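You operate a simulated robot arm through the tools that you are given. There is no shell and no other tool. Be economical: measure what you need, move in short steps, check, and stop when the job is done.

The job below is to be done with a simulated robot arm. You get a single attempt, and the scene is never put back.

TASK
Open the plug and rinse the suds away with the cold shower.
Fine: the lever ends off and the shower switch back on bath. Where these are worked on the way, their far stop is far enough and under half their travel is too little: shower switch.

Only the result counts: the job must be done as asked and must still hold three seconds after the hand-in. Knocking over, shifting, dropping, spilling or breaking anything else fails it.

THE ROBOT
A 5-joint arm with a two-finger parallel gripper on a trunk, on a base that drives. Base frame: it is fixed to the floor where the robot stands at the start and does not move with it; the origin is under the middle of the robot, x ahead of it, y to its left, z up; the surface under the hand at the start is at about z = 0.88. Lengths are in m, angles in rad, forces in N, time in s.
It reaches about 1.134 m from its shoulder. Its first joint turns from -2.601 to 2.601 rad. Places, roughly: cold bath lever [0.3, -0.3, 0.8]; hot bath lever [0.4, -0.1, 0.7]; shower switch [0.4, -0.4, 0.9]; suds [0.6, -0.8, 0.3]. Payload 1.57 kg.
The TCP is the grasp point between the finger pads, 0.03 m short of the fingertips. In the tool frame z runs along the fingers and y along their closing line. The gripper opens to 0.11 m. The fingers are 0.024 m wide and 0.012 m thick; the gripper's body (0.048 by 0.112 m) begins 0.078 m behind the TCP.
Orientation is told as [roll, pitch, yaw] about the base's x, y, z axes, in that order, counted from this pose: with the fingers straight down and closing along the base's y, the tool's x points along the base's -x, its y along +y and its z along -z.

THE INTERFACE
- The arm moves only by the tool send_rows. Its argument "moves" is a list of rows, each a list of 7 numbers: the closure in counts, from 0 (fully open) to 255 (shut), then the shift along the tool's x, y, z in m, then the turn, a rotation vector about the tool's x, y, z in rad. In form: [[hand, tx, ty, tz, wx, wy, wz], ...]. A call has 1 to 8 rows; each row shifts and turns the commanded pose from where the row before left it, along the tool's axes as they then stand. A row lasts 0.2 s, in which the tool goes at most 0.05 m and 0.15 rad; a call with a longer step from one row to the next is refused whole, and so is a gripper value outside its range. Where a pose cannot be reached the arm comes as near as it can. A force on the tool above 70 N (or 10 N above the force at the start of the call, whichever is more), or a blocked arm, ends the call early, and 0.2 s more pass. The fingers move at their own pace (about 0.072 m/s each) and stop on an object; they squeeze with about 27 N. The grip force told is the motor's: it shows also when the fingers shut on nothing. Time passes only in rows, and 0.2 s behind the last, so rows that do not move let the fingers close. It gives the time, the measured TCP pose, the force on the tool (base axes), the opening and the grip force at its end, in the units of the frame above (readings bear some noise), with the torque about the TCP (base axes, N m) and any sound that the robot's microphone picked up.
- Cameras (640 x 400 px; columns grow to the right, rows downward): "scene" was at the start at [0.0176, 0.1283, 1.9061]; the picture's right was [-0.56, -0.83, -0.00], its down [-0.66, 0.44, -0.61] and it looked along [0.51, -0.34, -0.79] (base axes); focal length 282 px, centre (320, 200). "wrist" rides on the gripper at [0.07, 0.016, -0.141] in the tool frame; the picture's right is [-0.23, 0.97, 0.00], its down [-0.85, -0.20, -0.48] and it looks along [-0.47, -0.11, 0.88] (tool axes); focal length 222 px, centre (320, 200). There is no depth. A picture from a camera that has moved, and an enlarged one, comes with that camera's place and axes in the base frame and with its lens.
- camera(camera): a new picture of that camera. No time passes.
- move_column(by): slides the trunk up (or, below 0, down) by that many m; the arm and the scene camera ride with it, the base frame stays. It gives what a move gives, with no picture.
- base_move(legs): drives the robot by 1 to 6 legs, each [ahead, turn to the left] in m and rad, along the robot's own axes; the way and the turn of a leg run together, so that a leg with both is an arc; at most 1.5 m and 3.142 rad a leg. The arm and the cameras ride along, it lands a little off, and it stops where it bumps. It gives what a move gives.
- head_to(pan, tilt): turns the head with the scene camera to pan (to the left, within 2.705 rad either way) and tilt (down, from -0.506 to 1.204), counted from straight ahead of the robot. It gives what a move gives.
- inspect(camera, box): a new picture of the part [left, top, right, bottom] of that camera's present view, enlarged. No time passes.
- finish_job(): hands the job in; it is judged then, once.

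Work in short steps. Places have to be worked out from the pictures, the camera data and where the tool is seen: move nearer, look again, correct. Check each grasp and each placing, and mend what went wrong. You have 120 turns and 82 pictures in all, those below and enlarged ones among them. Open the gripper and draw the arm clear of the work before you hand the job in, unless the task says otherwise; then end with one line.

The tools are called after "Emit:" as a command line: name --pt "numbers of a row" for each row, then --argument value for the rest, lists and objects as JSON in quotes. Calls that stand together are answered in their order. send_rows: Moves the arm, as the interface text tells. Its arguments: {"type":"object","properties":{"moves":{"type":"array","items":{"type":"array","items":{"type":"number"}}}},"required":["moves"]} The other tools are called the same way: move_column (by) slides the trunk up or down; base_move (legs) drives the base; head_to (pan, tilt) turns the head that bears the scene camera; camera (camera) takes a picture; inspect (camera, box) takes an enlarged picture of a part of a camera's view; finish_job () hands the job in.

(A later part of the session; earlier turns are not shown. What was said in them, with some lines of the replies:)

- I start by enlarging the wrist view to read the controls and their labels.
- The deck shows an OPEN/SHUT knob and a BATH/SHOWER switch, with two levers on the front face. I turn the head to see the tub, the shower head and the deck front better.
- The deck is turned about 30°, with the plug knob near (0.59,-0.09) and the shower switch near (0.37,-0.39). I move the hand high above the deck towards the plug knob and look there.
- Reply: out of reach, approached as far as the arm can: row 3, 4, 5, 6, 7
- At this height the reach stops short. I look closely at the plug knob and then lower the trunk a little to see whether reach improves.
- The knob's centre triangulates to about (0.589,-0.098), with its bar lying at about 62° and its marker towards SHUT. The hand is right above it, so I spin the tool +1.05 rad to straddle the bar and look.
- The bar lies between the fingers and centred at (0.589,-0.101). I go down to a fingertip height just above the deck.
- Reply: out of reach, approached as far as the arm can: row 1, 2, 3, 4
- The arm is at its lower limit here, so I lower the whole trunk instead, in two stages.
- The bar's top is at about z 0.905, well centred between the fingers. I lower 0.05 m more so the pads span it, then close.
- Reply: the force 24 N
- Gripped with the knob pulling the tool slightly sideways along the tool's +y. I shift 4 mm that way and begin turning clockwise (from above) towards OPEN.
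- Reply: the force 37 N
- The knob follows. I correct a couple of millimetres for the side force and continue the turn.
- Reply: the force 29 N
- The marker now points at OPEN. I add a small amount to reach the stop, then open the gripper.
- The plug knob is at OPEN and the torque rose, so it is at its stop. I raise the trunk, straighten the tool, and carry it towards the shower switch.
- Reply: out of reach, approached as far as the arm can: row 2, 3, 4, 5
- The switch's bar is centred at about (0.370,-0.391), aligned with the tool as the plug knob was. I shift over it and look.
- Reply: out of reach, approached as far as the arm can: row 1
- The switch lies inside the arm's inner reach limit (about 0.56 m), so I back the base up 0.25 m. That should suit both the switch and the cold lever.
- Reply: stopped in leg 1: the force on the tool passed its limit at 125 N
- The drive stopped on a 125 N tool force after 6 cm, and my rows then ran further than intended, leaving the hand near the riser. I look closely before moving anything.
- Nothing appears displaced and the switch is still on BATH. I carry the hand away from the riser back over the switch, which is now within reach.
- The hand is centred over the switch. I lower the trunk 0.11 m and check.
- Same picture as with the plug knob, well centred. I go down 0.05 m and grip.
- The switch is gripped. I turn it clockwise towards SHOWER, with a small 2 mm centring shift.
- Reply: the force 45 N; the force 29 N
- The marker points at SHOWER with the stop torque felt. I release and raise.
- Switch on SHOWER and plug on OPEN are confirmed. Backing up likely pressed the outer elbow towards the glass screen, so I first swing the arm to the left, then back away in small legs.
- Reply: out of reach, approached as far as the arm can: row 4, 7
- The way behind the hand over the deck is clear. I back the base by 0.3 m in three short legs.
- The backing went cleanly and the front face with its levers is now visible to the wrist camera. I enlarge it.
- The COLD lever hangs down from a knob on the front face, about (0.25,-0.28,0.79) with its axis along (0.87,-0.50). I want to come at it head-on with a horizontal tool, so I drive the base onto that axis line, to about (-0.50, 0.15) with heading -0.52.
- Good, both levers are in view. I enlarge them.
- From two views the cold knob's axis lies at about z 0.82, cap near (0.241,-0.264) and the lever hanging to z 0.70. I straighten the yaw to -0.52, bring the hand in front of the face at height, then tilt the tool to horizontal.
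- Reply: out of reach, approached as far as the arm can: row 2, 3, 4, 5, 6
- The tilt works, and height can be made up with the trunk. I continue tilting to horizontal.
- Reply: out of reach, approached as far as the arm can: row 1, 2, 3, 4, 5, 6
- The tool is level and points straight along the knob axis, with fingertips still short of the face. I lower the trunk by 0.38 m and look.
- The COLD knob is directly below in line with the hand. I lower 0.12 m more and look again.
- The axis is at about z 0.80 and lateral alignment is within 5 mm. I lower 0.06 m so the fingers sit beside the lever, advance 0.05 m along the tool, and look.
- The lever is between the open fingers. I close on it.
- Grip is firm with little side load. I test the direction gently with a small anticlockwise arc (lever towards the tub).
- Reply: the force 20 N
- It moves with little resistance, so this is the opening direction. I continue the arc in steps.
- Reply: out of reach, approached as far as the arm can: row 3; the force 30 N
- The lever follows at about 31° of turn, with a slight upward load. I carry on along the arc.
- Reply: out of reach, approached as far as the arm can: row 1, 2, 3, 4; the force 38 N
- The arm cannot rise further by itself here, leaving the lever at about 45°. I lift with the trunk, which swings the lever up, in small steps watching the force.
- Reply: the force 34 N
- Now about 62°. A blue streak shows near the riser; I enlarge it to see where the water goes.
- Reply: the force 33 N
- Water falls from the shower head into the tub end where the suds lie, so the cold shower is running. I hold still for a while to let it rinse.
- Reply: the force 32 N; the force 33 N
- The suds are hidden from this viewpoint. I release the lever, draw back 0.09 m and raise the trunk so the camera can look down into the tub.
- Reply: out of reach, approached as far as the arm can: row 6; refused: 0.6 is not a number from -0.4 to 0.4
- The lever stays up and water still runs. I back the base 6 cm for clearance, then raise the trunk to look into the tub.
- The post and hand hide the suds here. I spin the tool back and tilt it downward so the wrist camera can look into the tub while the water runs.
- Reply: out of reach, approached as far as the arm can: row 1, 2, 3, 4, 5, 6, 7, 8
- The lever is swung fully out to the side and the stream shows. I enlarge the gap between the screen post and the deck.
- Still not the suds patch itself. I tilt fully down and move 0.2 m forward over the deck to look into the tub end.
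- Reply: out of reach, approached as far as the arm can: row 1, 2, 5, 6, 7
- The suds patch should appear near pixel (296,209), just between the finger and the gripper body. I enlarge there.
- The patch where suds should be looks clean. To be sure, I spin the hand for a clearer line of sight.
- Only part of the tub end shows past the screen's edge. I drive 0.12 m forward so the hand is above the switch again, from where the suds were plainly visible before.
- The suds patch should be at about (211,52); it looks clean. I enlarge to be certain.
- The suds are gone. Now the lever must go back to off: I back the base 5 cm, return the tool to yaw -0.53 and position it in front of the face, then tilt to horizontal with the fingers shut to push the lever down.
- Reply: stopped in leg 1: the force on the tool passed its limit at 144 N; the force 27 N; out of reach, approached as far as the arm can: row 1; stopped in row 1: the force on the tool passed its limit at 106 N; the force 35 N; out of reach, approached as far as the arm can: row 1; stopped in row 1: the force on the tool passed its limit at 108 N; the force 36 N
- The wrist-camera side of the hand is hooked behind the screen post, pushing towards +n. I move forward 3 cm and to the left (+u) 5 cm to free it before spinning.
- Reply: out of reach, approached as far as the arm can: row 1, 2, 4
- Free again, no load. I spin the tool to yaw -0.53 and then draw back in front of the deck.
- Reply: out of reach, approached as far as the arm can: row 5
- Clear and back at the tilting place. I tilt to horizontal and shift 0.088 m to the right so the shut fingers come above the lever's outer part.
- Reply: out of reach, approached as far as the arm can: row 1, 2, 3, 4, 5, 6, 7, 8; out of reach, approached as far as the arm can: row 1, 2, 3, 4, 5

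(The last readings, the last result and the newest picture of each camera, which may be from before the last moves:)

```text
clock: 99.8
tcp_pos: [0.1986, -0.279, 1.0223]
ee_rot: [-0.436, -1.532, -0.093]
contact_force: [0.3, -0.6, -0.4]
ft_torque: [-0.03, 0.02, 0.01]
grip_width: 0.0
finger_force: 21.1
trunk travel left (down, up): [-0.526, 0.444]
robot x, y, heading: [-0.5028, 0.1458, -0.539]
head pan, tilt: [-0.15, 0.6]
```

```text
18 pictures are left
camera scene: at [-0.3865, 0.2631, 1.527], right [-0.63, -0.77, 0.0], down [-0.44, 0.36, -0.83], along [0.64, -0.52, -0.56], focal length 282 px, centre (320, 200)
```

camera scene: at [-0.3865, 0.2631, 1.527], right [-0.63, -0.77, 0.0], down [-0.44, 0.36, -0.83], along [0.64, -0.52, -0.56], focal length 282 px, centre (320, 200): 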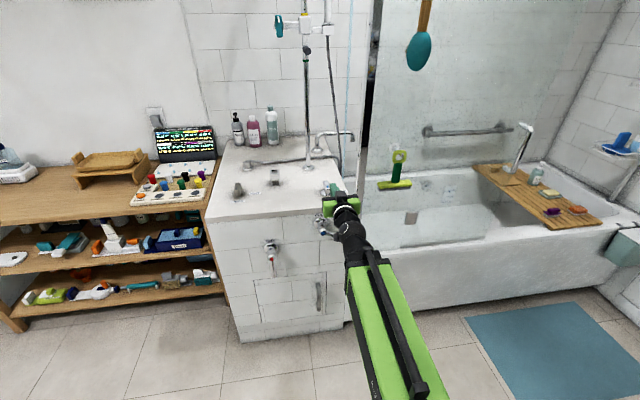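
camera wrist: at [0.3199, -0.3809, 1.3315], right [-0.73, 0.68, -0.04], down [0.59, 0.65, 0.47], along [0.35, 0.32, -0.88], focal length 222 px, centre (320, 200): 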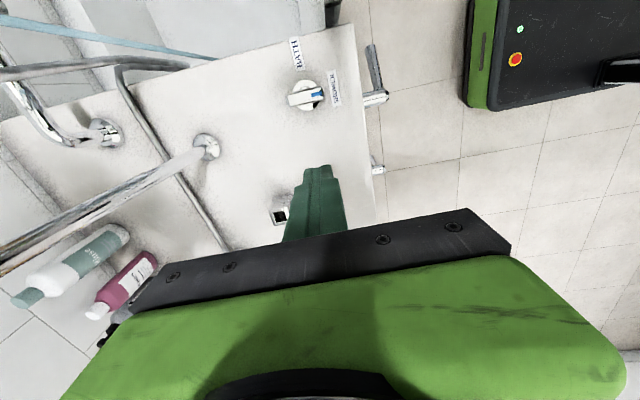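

The lateral shift fell short (u about -0.14, needing -0.20). I continue sideways while advancing a little, still above the lever.

Emit:
send_rows --pt "255 0 -0.02 0.02 0 0 0" --pt "255 0 -0.02 0.01 0 0 0" --pt "255 0 -0.02 0.01 0 0 0"

Emit:
camera --camera "wrist"

```text
clock: 100.6
tcp_pos: [0.2024, -0.352, 1.0209]
ee_rot: [-0.417, -1.53, -0.113]
contact_force: [0.1, 0.1, 0.3]
ft_torque: [0.0, 0.0, -0.01]
grip_width: 0.0002
finger_force: 21.1
trunk travel left (down, up): [-0.526, 0.444]
robot x, y, heading: [-0.5067, 0.1502, -0.54]
head pan, tilt: [-0.15, 0.6]
```

```text
17 pictures are left
camera wrist: at [0.0863, -0.2656, 0.9559], right [0.5, 0.84, 0.21], down [-0.48, 0.06, 0.87], along [0.72, -0.54, 0.44], focal length 222 px, centre (320, 200)
```

wrist: 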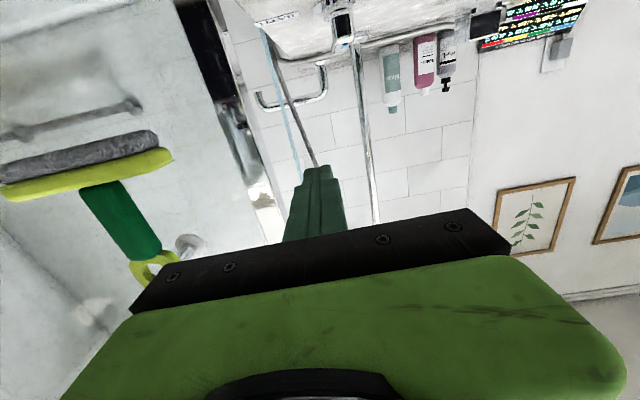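

The shut fingers are now above the lever's outer end (n 0.35, u -0.20). I lower the trunk to just above it and then push down.

Emit:
move_column --by -0.19

Emit:
camera --camera "wrist"

Emit:
move_column --by -0.05

Emit:
move_column --by -0.045

Emit:
camera --camera "wrist"

```text
clock: 102.7
tcp_pos: [0.2029, -0.3512, 0.831]
ee_rot: [-0.418, -1.531, -0.111]
contact_force: [0.0, 0.8, 0.5]
ft_torque: [-0.01, 0.02, 0.0]
grip_width: 0.0
finger_force: 21.3
trunk travel left (down, up): [-0.336, 0.634]
robot x, y, heading: [-0.5034, 0.1496, -0.538]
head pan, tilt: [-0.15, 0.6]
```

```text
16 pictures are left
camera wrist: at [0.0863, -0.2654, 0.7659], right [0.5, 0.84, 0.21], down [-0.48, 0.06, 0.88], along [0.72, -0.54, 0.44], focal length 222 px, centre (320, 200)
```

wrist: 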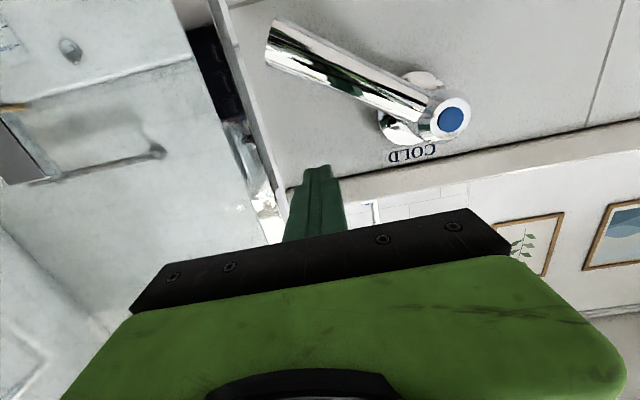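

```text
clock: 103.6
tcp_pos: [0.2022, -0.3505, 0.7817]
ee_rot: [-0.418, -1.53, -0.109]
contact_force: [-1.2, -0.4, -0.2]
ft_torque: [0.0, 0.01, 0.01]
grip_width: 0.0
finger_force: 21.1
trunk travel left (down, up): [-0.286, 0.684]
robot x, y, heading: [-0.5071, 0.1491, -0.54]
head pan, tilt: [-0.15, 0.6]
```

```text
clock: 104.5
tcp_pos: [0.2021, -0.3504, 0.7368]
ee_rot: [-0.418, -1.53, -0.109]
contact_force: [0.6, -0.1, 0.8]
ft_torque: [0.0, 0.01, -0.02]
grip_width: 0.0
finger_force: 20.7
trunk travel left (down, up): [-0.241, 0.729]
robot x, y, heading: [-0.5032, 0.1492, -0.533]
head pan, tilt: [-0.15, 0.6]
```

```text
15 pictures are left
camera wrist: at [0.0863, -0.2654, 0.6708], right [0.5, 0.84, 0.21], down [-0.48, 0.06, 0.88], along [0.72, -0.54, 0.44], focal length 222 px, centre (320, 200)
```

wrist: 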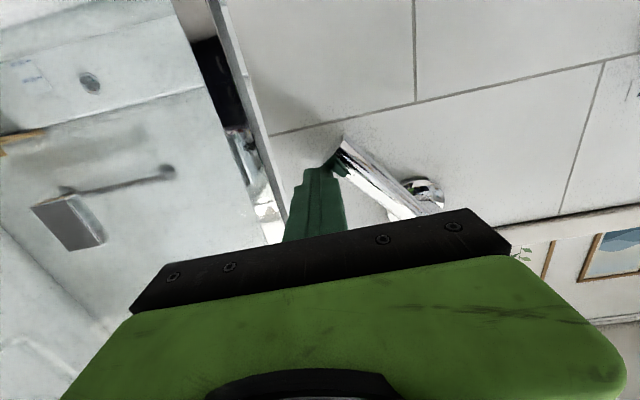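

The fingers sit on the outer side of the lever's end. I lower 1.5 cm more and sweep left (+u) to bring the lever towards vertical.

Emit:
move_column --by -0.015

Emit:
send_rows --pt "255 0 0.015 0 0 0 0" --pt "255 0 0.015 0 0 0 0" --pt "255 0 0.015 0 0 0 0"

Emit:
camera --camera "wrist"

```text
clock: 105.1
tcp_pos: [0.2026, -0.3504, 0.7221]
ee_rot: [-0.417, -1.531, -0.109]
contact_force: [0.1, -1.3, 0.5]
ft_torque: [0.0, -0.01, 0.02]
grip_width: 0.0
finger_force: 21.0
trunk travel left (down, up): [-0.226, 0.744]
robot x, y, heading: [-0.5057, 0.1483, -0.536]
head pan, tilt: [-0.15, 0.6]
```

```text
clock: 105.9
tcp_pos: [0.2259, -0.3126, 0.722]
ee_rot: [-0.385, -1.531, -0.141]
contact_force: [-0.3, -0.8, -0.8]
ft_torque: [-0.01, 0.03, 0.02]
grip_width: 0.0
finger_force: 21.3
trunk travel left (down, up): [-0.226, 0.744]
robot x, y, heading: [-0.5009, 0.1502, -0.535]
head pan, tilt: [-0.15, 0.6]
```

```text
14 pictures are left
camera wrist: at [0.1093, -0.2259, 0.6557], right [0.5, 0.84, 0.21], down [-0.48, 0.06, 0.88], along [0.72, -0.54, 0.43], focal length 222 px, centre (320, 200)
```

wrist: 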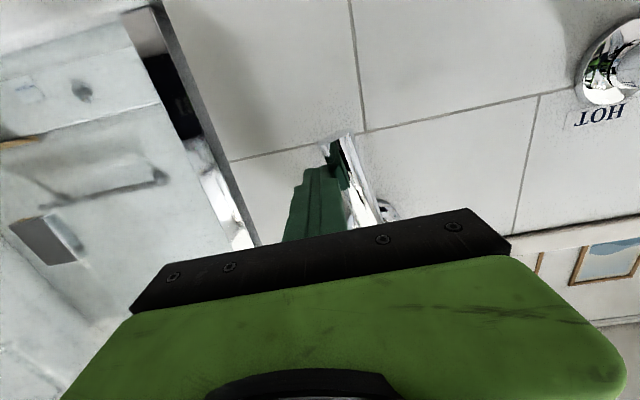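

The lever follows. I continue in small steps until the stop is felt.

Emit:
send_rows --pt "255 0 0.01 0 0 0 0" --pt "255 0 0.01 0 0 0 0" --pt "255 0 0.003 0 0 0 0"

Emit:
send_rows --pt "255 0 0.003 0 0 0 0" --pt "255 0 0.003 0 0 0 0"

Emit:
camera --camera "wrist"

```text
clock: 106.7
tcp_pos: [0.2366, -0.2933, 0.7215]
ee_rot: [-0.391, -1.529, -0.139]
contact_force: [-9.7, -6.3, -4.7]
ft_torque: [0.05, 0.0, -0.11]
grip_width: 0.0
finger_force: 21.5
trunk travel left (down, up): [-0.226, 0.744]
robot x, y, heading: [-0.5037, 0.1506, -0.54]
head pan, tilt: [-0.15, 0.6]
```

```text
clock: 107.3
tcp_pos: [0.2371, -0.2929, 0.7209]
ee_rot: [-0.301, -1.532, -0.23]
contact_force: [-22.3, -50.4, -2.8]
ft_torque: [0.44, -0.2, -0.91]
grip_width: 0.0
finger_force: 21.2
trunk travel left (down, up): [-0.226, 0.744]
robot x, y, heading: [-0.5042, 0.1488, -0.532]
head pan, tilt: [-0.15, 0.6]
```

```text
13 pictures are left
camera wrist: at [0.1207, -0.2061, 0.6554], right [0.5, 0.84, 0.22], down [-0.48, 0.06, 0.87], along [0.72, -0.54, 0.43], focal length 222 px, centre (320, 200)
```

wrist: 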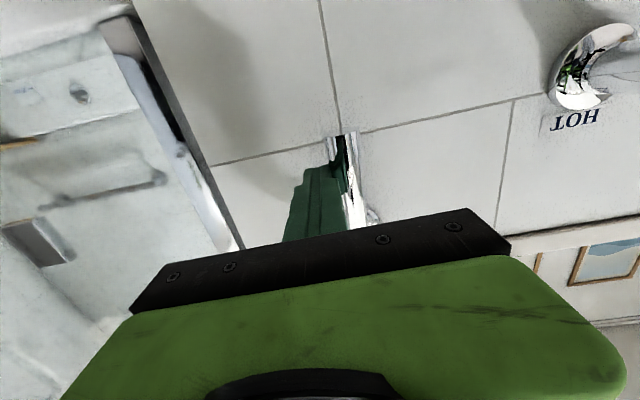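

The stop is felt (about 55 N) and the lever hangs vertical. I back off sideways, retract and check that the water has stopped.

Emit:
send_rows --pt "255 0 -0.01 0 0 0 0" --pt "255 0 -0.02 0 0 0 0" --pt "255 0 0 -0.03 0 0 0"

Emit:
base_move --legs '[[-0.06, 0]]'

Emit:
move_column --by 0.4

Emit:
camera --camera "scene"

```text
clock: 108.1
tcp_pos: [0.199, -0.2986, 0.7216]
ee_rot: [-0.395, -1.527, -0.128]
contact_force: [-0.3, -0.5, 0.0]
ft_torque: [-0.01, -0.01, 0.02]
grip_width: 0.0001
finger_force: 21.2
trunk travel left (down, up): [-0.226, 0.744]
robot x, y, heading: [-0.5016, 0.1501, -0.54]
head pan, tilt: [-0.15, 0.6]
```

```text
clock: 109.1
tcp_pos: [0.1463, -0.2657, 0.721]
ee_rot: [-0.405, -1.53, -0.121]
contact_force: [-0.2, -0.3, -0.6]
ft_torque: [0.0, 0.01, 0.01]
grip_width: 0.0
finger_force: 21.5
trunk travel left (down, up): [-0.226, 0.744]
robot x, y, heading: [-0.5578, 0.1806, -0.538]
head pan, tilt: [-0.15, 0.6]
```

```text
clock: 112.9
tcp_pos: [0.1473, -0.2654, 1.121]
ee_rot: [-0.406, -1.532, -0.119]
contact_force: [0.6, 0.1, 0.7]
ft_torque: [-0.05, 0.0, 0.02]
grip_width: 0.0003
finger_force: 21.5
trunk travel left (down, up): [-0.626, 0.344]
robot x, y, heading: [-0.5606, 0.1839, -0.541]
head pan, tilt: [-0.15, 0.6]
```

```text
12 pictures are left
camera scene: at [-0.4391, 0.2945, 1.6269], right [-0.63, -0.77, 0.0], down [-0.44, 0.36, -0.83], along [0.64, -0.52, -0.56], focal length 282 px, centre (320, 200)
```

scene: 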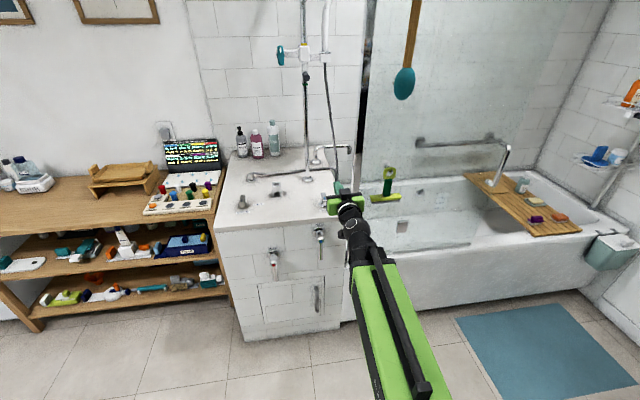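

The water is off and both levers hang down. Now the switch goes back to BATH: I raise, tilt the tool down again with the fingers open, keeping yaw -0.53.

Emit:
move_column --by 0.3

Emit:
send_rows --pt "0 0 0 0 0 0.14 0" --pt "0 0 0 0 0 0.14 0" --pt "0 0 0 0 0 0.14 0" --pt "0 0 0 0 0 0.14 0" --pt "0 0 0 0 0 0.14 0" --pt "0 0 0 0 0 0.14 0" --pt "0 0 0 0 0 0.14 0" --pt "0 0 0 0 0 0.14 0"

Emit:
send_rows --pt "0 0 0 0 0 0.14 0" --pt "0 0 0 0 0 0.14 0" --pt "0 0 0 0 0 0.13 0"

```text
clock: 115.9
tcp_pos: [0.1473, -0.2653, 1.4227]
ee_rot: [-0.405, -1.531, -0.119]
contact_force: [-0.1, -0.1, 0.1]
ft_torque: [-0.04, 0.0, -0.01]
grip_width: 0.0
finger_force: 21.6
trunk travel left (down, up): [-0.926, 0.044]
robot x, y, heading: [-0.557, 0.1784, -0.537]
head pan, tilt: [-0.15, 0.6]
```

```text
clock: 117.7
tcp_pos: [0.1496, -0.2625, 1.2179]
ee_rot: [-0.018, -0.461, -0.505]
contact_force: [0.6, -0.7, -0.2]
ft_torque: [-0.02, 0.01, -0.01]
grip_width: 0.1099
finger_force: 0.1
out of reach, approached as far as the arm can: row 1, 2, 3, 4, 5, 6, 7, 8
trunk travel left (down, up): [-0.926, 0.044]
robot x, y, heading: [-0.5599, 0.1818, -0.538]
head pan, tilt: [-0.15, 0.6]
```

```text
clock: 118.5
tcp_pos: [0.1482, -0.2625, 1.1915]
ee_rot: [-0.015, -0.052, -0.512]
contact_force: [-0.5, -0.4, -0.3]
ft_torque: [-0.01, 0.01, -0.01]
grip_width: 0.11
finger_force: 0.0
out of reach, approached as far as the arm can: row 1, 2, 3
trunk travel left (down, up): [-0.926, 0.044]
robot x, y, heading: [-0.5548, 0.1818, -0.537]
head pan, tilt: [-0.15, 0.6]
```

Nearly upright at z 1.19. I trim the remaining tilt and drive 0.25 m forward to bring the hand over the switch.

Emit:
send_rows --pt "0 0 0 0 0 0.05 0"

Emit:
base_move --legs '[[0.125, 0], [0.125, 0.01]]'

Emit:
camera --camera "wrist"

```text
clock: 118.9
tcp_pos: [0.1495, -0.2633, 1.1921]
ee_rot: [-0.015, -0.003, -0.512]
contact_force: [0.0, 0.6, 0.2]
ft_torque: [0.0, 0.02, 0.0]
grip_width: 0.1098
finger_force: 0.1
trunk travel left (down, up): [-0.926, 0.044]
robot x, y, heading: [-0.5554, 0.1808, -0.536]
head pan, tilt: [-0.15, 0.6]
```

```text
clock: 121.0
tcp_pos: [0.3697, -0.3852, 1.1897]
ee_rot: [-0.016, -0.004, -0.503]
contact_force: [0.4, -0.8, -0.5]
ft_torque: [0.01, 0.06, 0.02]
grip_width: 0.1099
finger_force: 0.1
trunk travel left (down, up): [-0.926, 0.044]
robot x, y, heading: [-0.3437, 0.0532, -0.53]
head pan, tilt: [-0.15, 0.6]
```

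```text
11 pictures are left
camera wrist: at [0.3166, -0.3359, 1.33], right [0.67, 0.74, -0.01], down [0.66, -0.58, 0.48], along [0.35, -0.33, -0.88], focal length 222 px, centre (320, 200)
```

wrist: 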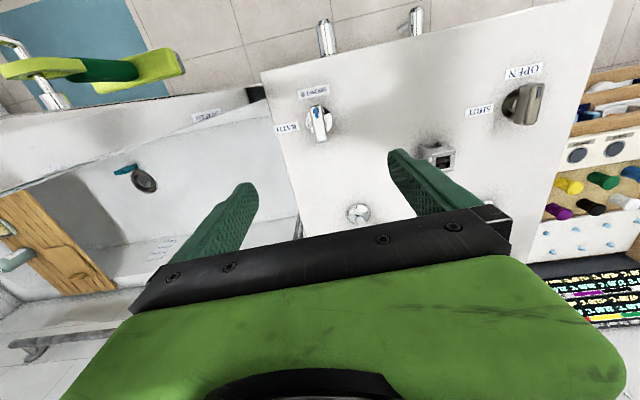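

The hand landed within 5 mm of the switch. I trim the offset, lower 0.22 m and check.

Emit:
send_rows --pt "0 -0.0007 -0.0053 0 0 0 0.03"

Emit:
move_column --by -0.22

Emit:
camera --camera "wrist"

```text
clock: 121.5
tcp_pos: [0.3649, -0.3904, 1.1916]
ee_rot: [-0.016, -0.007, -0.532]
contact_force: [0.3, -0.4, -1.3]
ft_torque: [0.01, 0.01, -0.02]
grip_width: 0.1101
finger_force: 0.1
trunk travel left (down, up): [-0.926, 0.044]
robot x, y, heading: [-0.3445, 0.0544, -0.53]
head pan, tilt: [-0.15, 0.6]
```

```text
clock: 123.8
tcp_pos: [0.3644, -0.3891, 0.973]
ee_rot: [-0.016, -0.004, -0.533]
contact_force: [0.4, 0.0, 0.0]
ft_torque: [0.0, 0.02, -0.03]
grip_width: 0.11
finger_force: 0.1
trunk travel left (down, up): [-0.706, 0.264]
robot x, y, heading: [-0.3398, 0.0488, -0.534]
head pan, tilt: [-0.15, 0.6]
```

```text
10 pictures are left
camera wrist: at [0.3133, -0.3376, 1.1121], right [0.69, 0.72, -0.01], down [0.64, -0.6, 0.49], along [0.34, -0.34, -0.87], focal length 222 px, centre (320, 200)
```

wrist: 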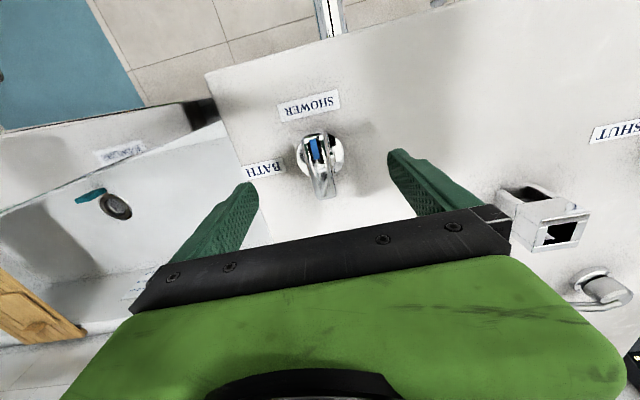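

Well centred over the bar. I lower to z about 0.918, grip, and turn anticlockwise half-way with feedback.

Emit:
move_column --by -0.054

Emit:
send_rows --pt "255 0 0 0 0 0 0" --pt "255 0 0 0 0 0 0" --pt "255 0 0 0 0 0 0" --pt "255 0 0 0 0 0 0"

Emit:
send_rows --pt "255 0 0 0 0 0 -0.14" --pt "255 0 0 0 0 0 -0.14" --pt "255 0 0 0 0 0 -0.14" --pt "255 0 0 0 0 0 -0.14" --pt "255 0 0 0 0 0 -0.14"

```text
clock: 124.7
tcp_pos: [0.3637, -0.388, 0.9186]
ee_rot: [-0.014, -0.004, -0.533]
contact_force: [0.1, 0.2, 0.2]
ft_torque: [0.03, 0.0, 0.06]
grip_width: 0.11
finger_force: 0.0
trunk travel left (down, up): [-0.652, 0.318]
robot x, y, heading: [-0.3434, 0.0553, -0.532]
head pan, tilt: [-0.15, 0.6]
```

```text
clock: 125.7
tcp_pos: [0.3642, -0.3903, 0.9193]
ee_rot: [-0.015, -0.005, -0.534]
contact_force: [-2.6, -3.9, 1.0]
ft_torque: [-0.19, 0.12, -0.02]
grip_width: 0.0304
finger_force: 36.4
trunk travel left (down, up): [-0.652, 0.318]
robot x, y, heading: [-0.3447, 0.0523, -0.528]
head pan, tilt: [-0.15, 0.6]
```

```text
clock: 126.9
tcp_pos: [0.364, -0.391, 0.9186]
ee_rot: [-0.016, 0.005, 0.167]
contact_force: [-1.4, -20.1, 7.6]
ft_torque: [-0.5, -0.74, -0.06]
grip_width: 0.03
finger_force: 39.7
trunk travel left (down, up): [-0.652, 0.318]
robot x, y, heading: [-0.3417, 0.0502, -0.525]
head pan, tilt: [-0.15, 0.6]
```

Turning smoothly. I finish the turn to the BATH stop.

Emit:
send_rows --pt "255 0 0 0 0 0 -0.14" --pt "255 0 0 0 0 0 -0.14" --pt "255 0 0 0 0 0 -0.14" --pt "255 0 0 0 0 0 -0.14" --pt "255 0 0 0 0 0 -0.14" --pt "255 0 0 0 0 0 -0.14" --pt "255 0 0 0 0 0 -0.08"

Emit:
camera --camera "wrist"

```text
clock: 128.5
tcp_pos: [0.3665, -0.3921, 0.9185]
ee_rot: [-0.009, 0.015, 1.089]
contact_force: [17.0, -30.1, 18.1]
ft_torque: [-0.88, -0.39, -0.33]
grip_width: 0.0308
finger_force: 40.2
trunk travel left (down, up): [-0.652, 0.318]
robot x, y, heading: [-0.3433, 0.0505, -0.526]
head pan, tilt: [-0.15, 0.6]
```

```text
9 pictures are left
camera wrist: at [0.3192, -0.4435, 1.0588], right [-0.76, 0.65, -0.01], down [0.57, 0.67, 0.47], along [0.31, 0.35, -0.88], focal length 222 px, centre (320, 200)
```

wrist: 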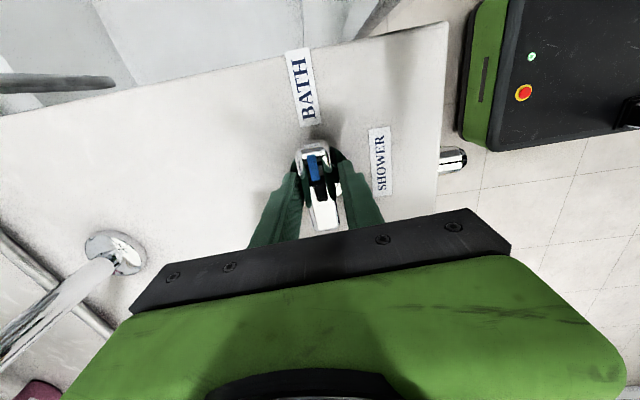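

The marker is on BATH with the stop torque felt. I release, raise, and move left away from the screen post.

Emit:
send_rows --pt "0 0 0 0 0 0 0" --pt "0 0 0 0 0 0 0" --pt "0 0 0 0 0 0 0" --pt "0 0 0 0 0 0 0"

Emit:
move_column --by 0.2

Emit:
send_rows --pt "0 -0.04 0 0 0 0 0" --pt "0 -0.04 0 0 0 0 0" --pt "0 -0.02 0 0 0 0 0"

Emit:
camera --camera "wrist"

Emit:
head_to --pan -0.15 --tilt 0.7

Emit:
camera --camera "scene"

```text
clock: 129.5
tcp_pos: [0.3646, -0.3904, 0.9178]
ee_rot: [-0.005, 0.015, 1.088]
contact_force: [0.3, 0.7, -0.2]
ft_torque: [0.0, -0.01, 0.02]
grip_width: 0.1101
finger_force: 0.0
trunk travel left (down, up): [-0.652, 0.318]
robot x, y, heading: [-0.345, 0.0544, -0.53]
head pan, tilt: [-0.15, 0.6]
```

```text
clock: 131.7
tcp_pos: [0.3652, -0.3895, 1.1193]
ee_rot: [-0.005, 0.016, 1.087]
contact_force: [0.0, -0.7, -0.3]
ft_torque: [0.02, 0.0, -0.01]
grip_width: 0.1101
finger_force: 0.1
trunk travel left (down, up): [-0.852, 0.118]
robot x, y, heading: [-0.3436, 0.0529, -0.527]
head pan, tilt: [-0.15, 0.6]
```

```text
clock: 132.5
tcp_pos: [0.4099, -0.3, 1.1183]
ee_rot: [-0.005, 0.016, 1.088]
contact_force: [0.0, -0.1, 0.5]
ft_torque: [0.01, 0.03, 0.01]
grip_width: 0.1101
finger_force: 0.1
trunk travel left (down, up): [-0.852, 0.118]
robot x, y, heading: [-0.3416, 0.0534, -0.53]
head pan, tilt: [-0.15, 0.6]
```

```text
8 pictures are left
camera wrist: at [0.3641, -0.352, 1.2596], right [-0.76, 0.65, -0.01], down [0.58, 0.67, 0.47], along [0.31, 0.35, -0.88], focal length 222 px, centre (320, 200)
```

wrist: 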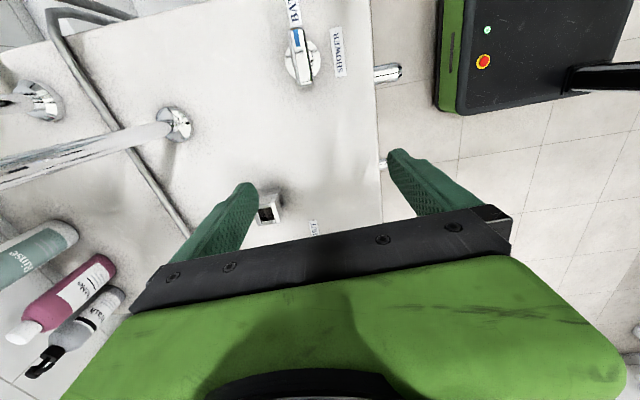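

```text
clock: 133.2
tcp_pos: [0.4105, -0.3005, 1.1198]
ee_rot: [-0.006, 0.014, 1.086]
contact_force: [-0.6, 0.0, -0.6]
ft_torque: [-0.01, -0.01, 0.0]
grip_width: 0.11
finger_force: 0.0
trunk travel left (down, up): [-0.852, 0.118]
robot x, y, heading: [-0.3461, 0.0507, -0.534]
head pan, tilt: [-0.15, 0.7]
```

```text
7 pictures are left
camera scene: at [-0.2289, 0.1692, 1.8443], right [-0.63, -0.78, 0.0], down [-0.5, 0.41, -0.77], along [0.59, -0.48, -0.64], focal length 282 px, centre (320, 200)
```

scene: 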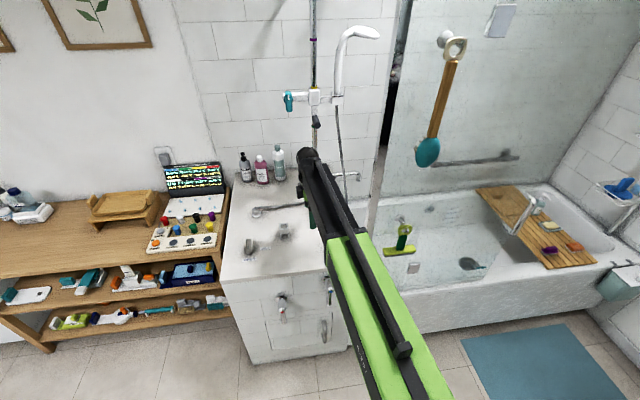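

The switch is on BATH, the water is off and the levers hang down. I back the base away so the arm is clear, then take a last look.

Emit:
base_move --legs '[[-0.15, 0], [-0.15, 0]]'

Emit:
inspect --camera "scene" --box '[200, 0, 480, 320]'

Emit:
camera --camera "wrist"

```text
clock: 135.5
tcp_pos: [0.1486, -0.149, 1.119]
ee_rot: [-0.005, 0.014, 1.085]
contact_force: [-0.1, -0.4, 0.2]
ft_torque: [-0.03, -0.05, -0.04]
grip_width: 0.1102
finger_force: 0.1
trunk travel left (down, up): [-0.852, 0.118]
robot x, y, heading: [-0.6037, 0.2055, -0.528]
head pan, tilt: [-0.15, 0.7]
```

```text
1.25 times, centred on (340, 160) of scene
camera zoom: at [-0.4908, 0.3226, 1.8444], right [-0.63, -0.78, 0.0], down [-0.5, 0.4, -0.77], along [0.6, -0.48, -0.64], focal length 352 px, centre (295, 250)
```

zoom: 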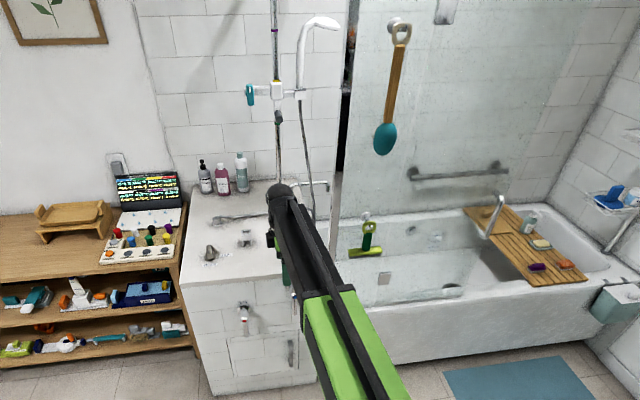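

```text
5 pictures are left
camera wrist: at [0.1017, -0.201, 1.2607], right [-0.75, 0.66, -0.01], down [0.58, 0.67, 0.47], along [0.31, 0.35, -0.88], focal length 222 px, centre (320, 200)
```

wrist: 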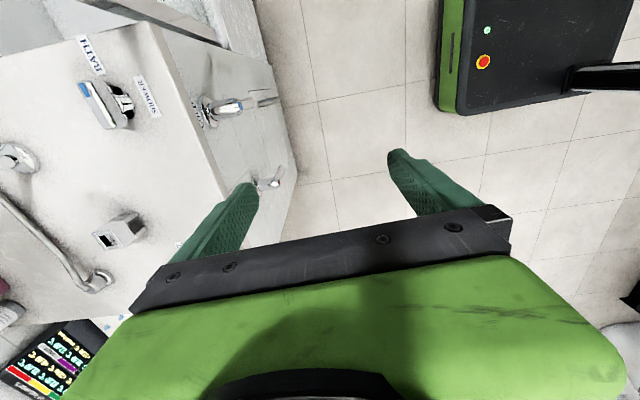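

Everything is in the asked state: plug open, suds gone, cold lever down, switch on BATH, arm clear and gripper open. I hand the job in.

Emit:
finish_job

```text
The job is handed in.
```

The plug is open and the cold shower rinsed the suds away. The cold lever is off, the shower switch is back on bath, and the arm is clear with the gripper open; the hand did catch on the glass screen post on the way (up to 144 N), but nothing looked moved afterwards.
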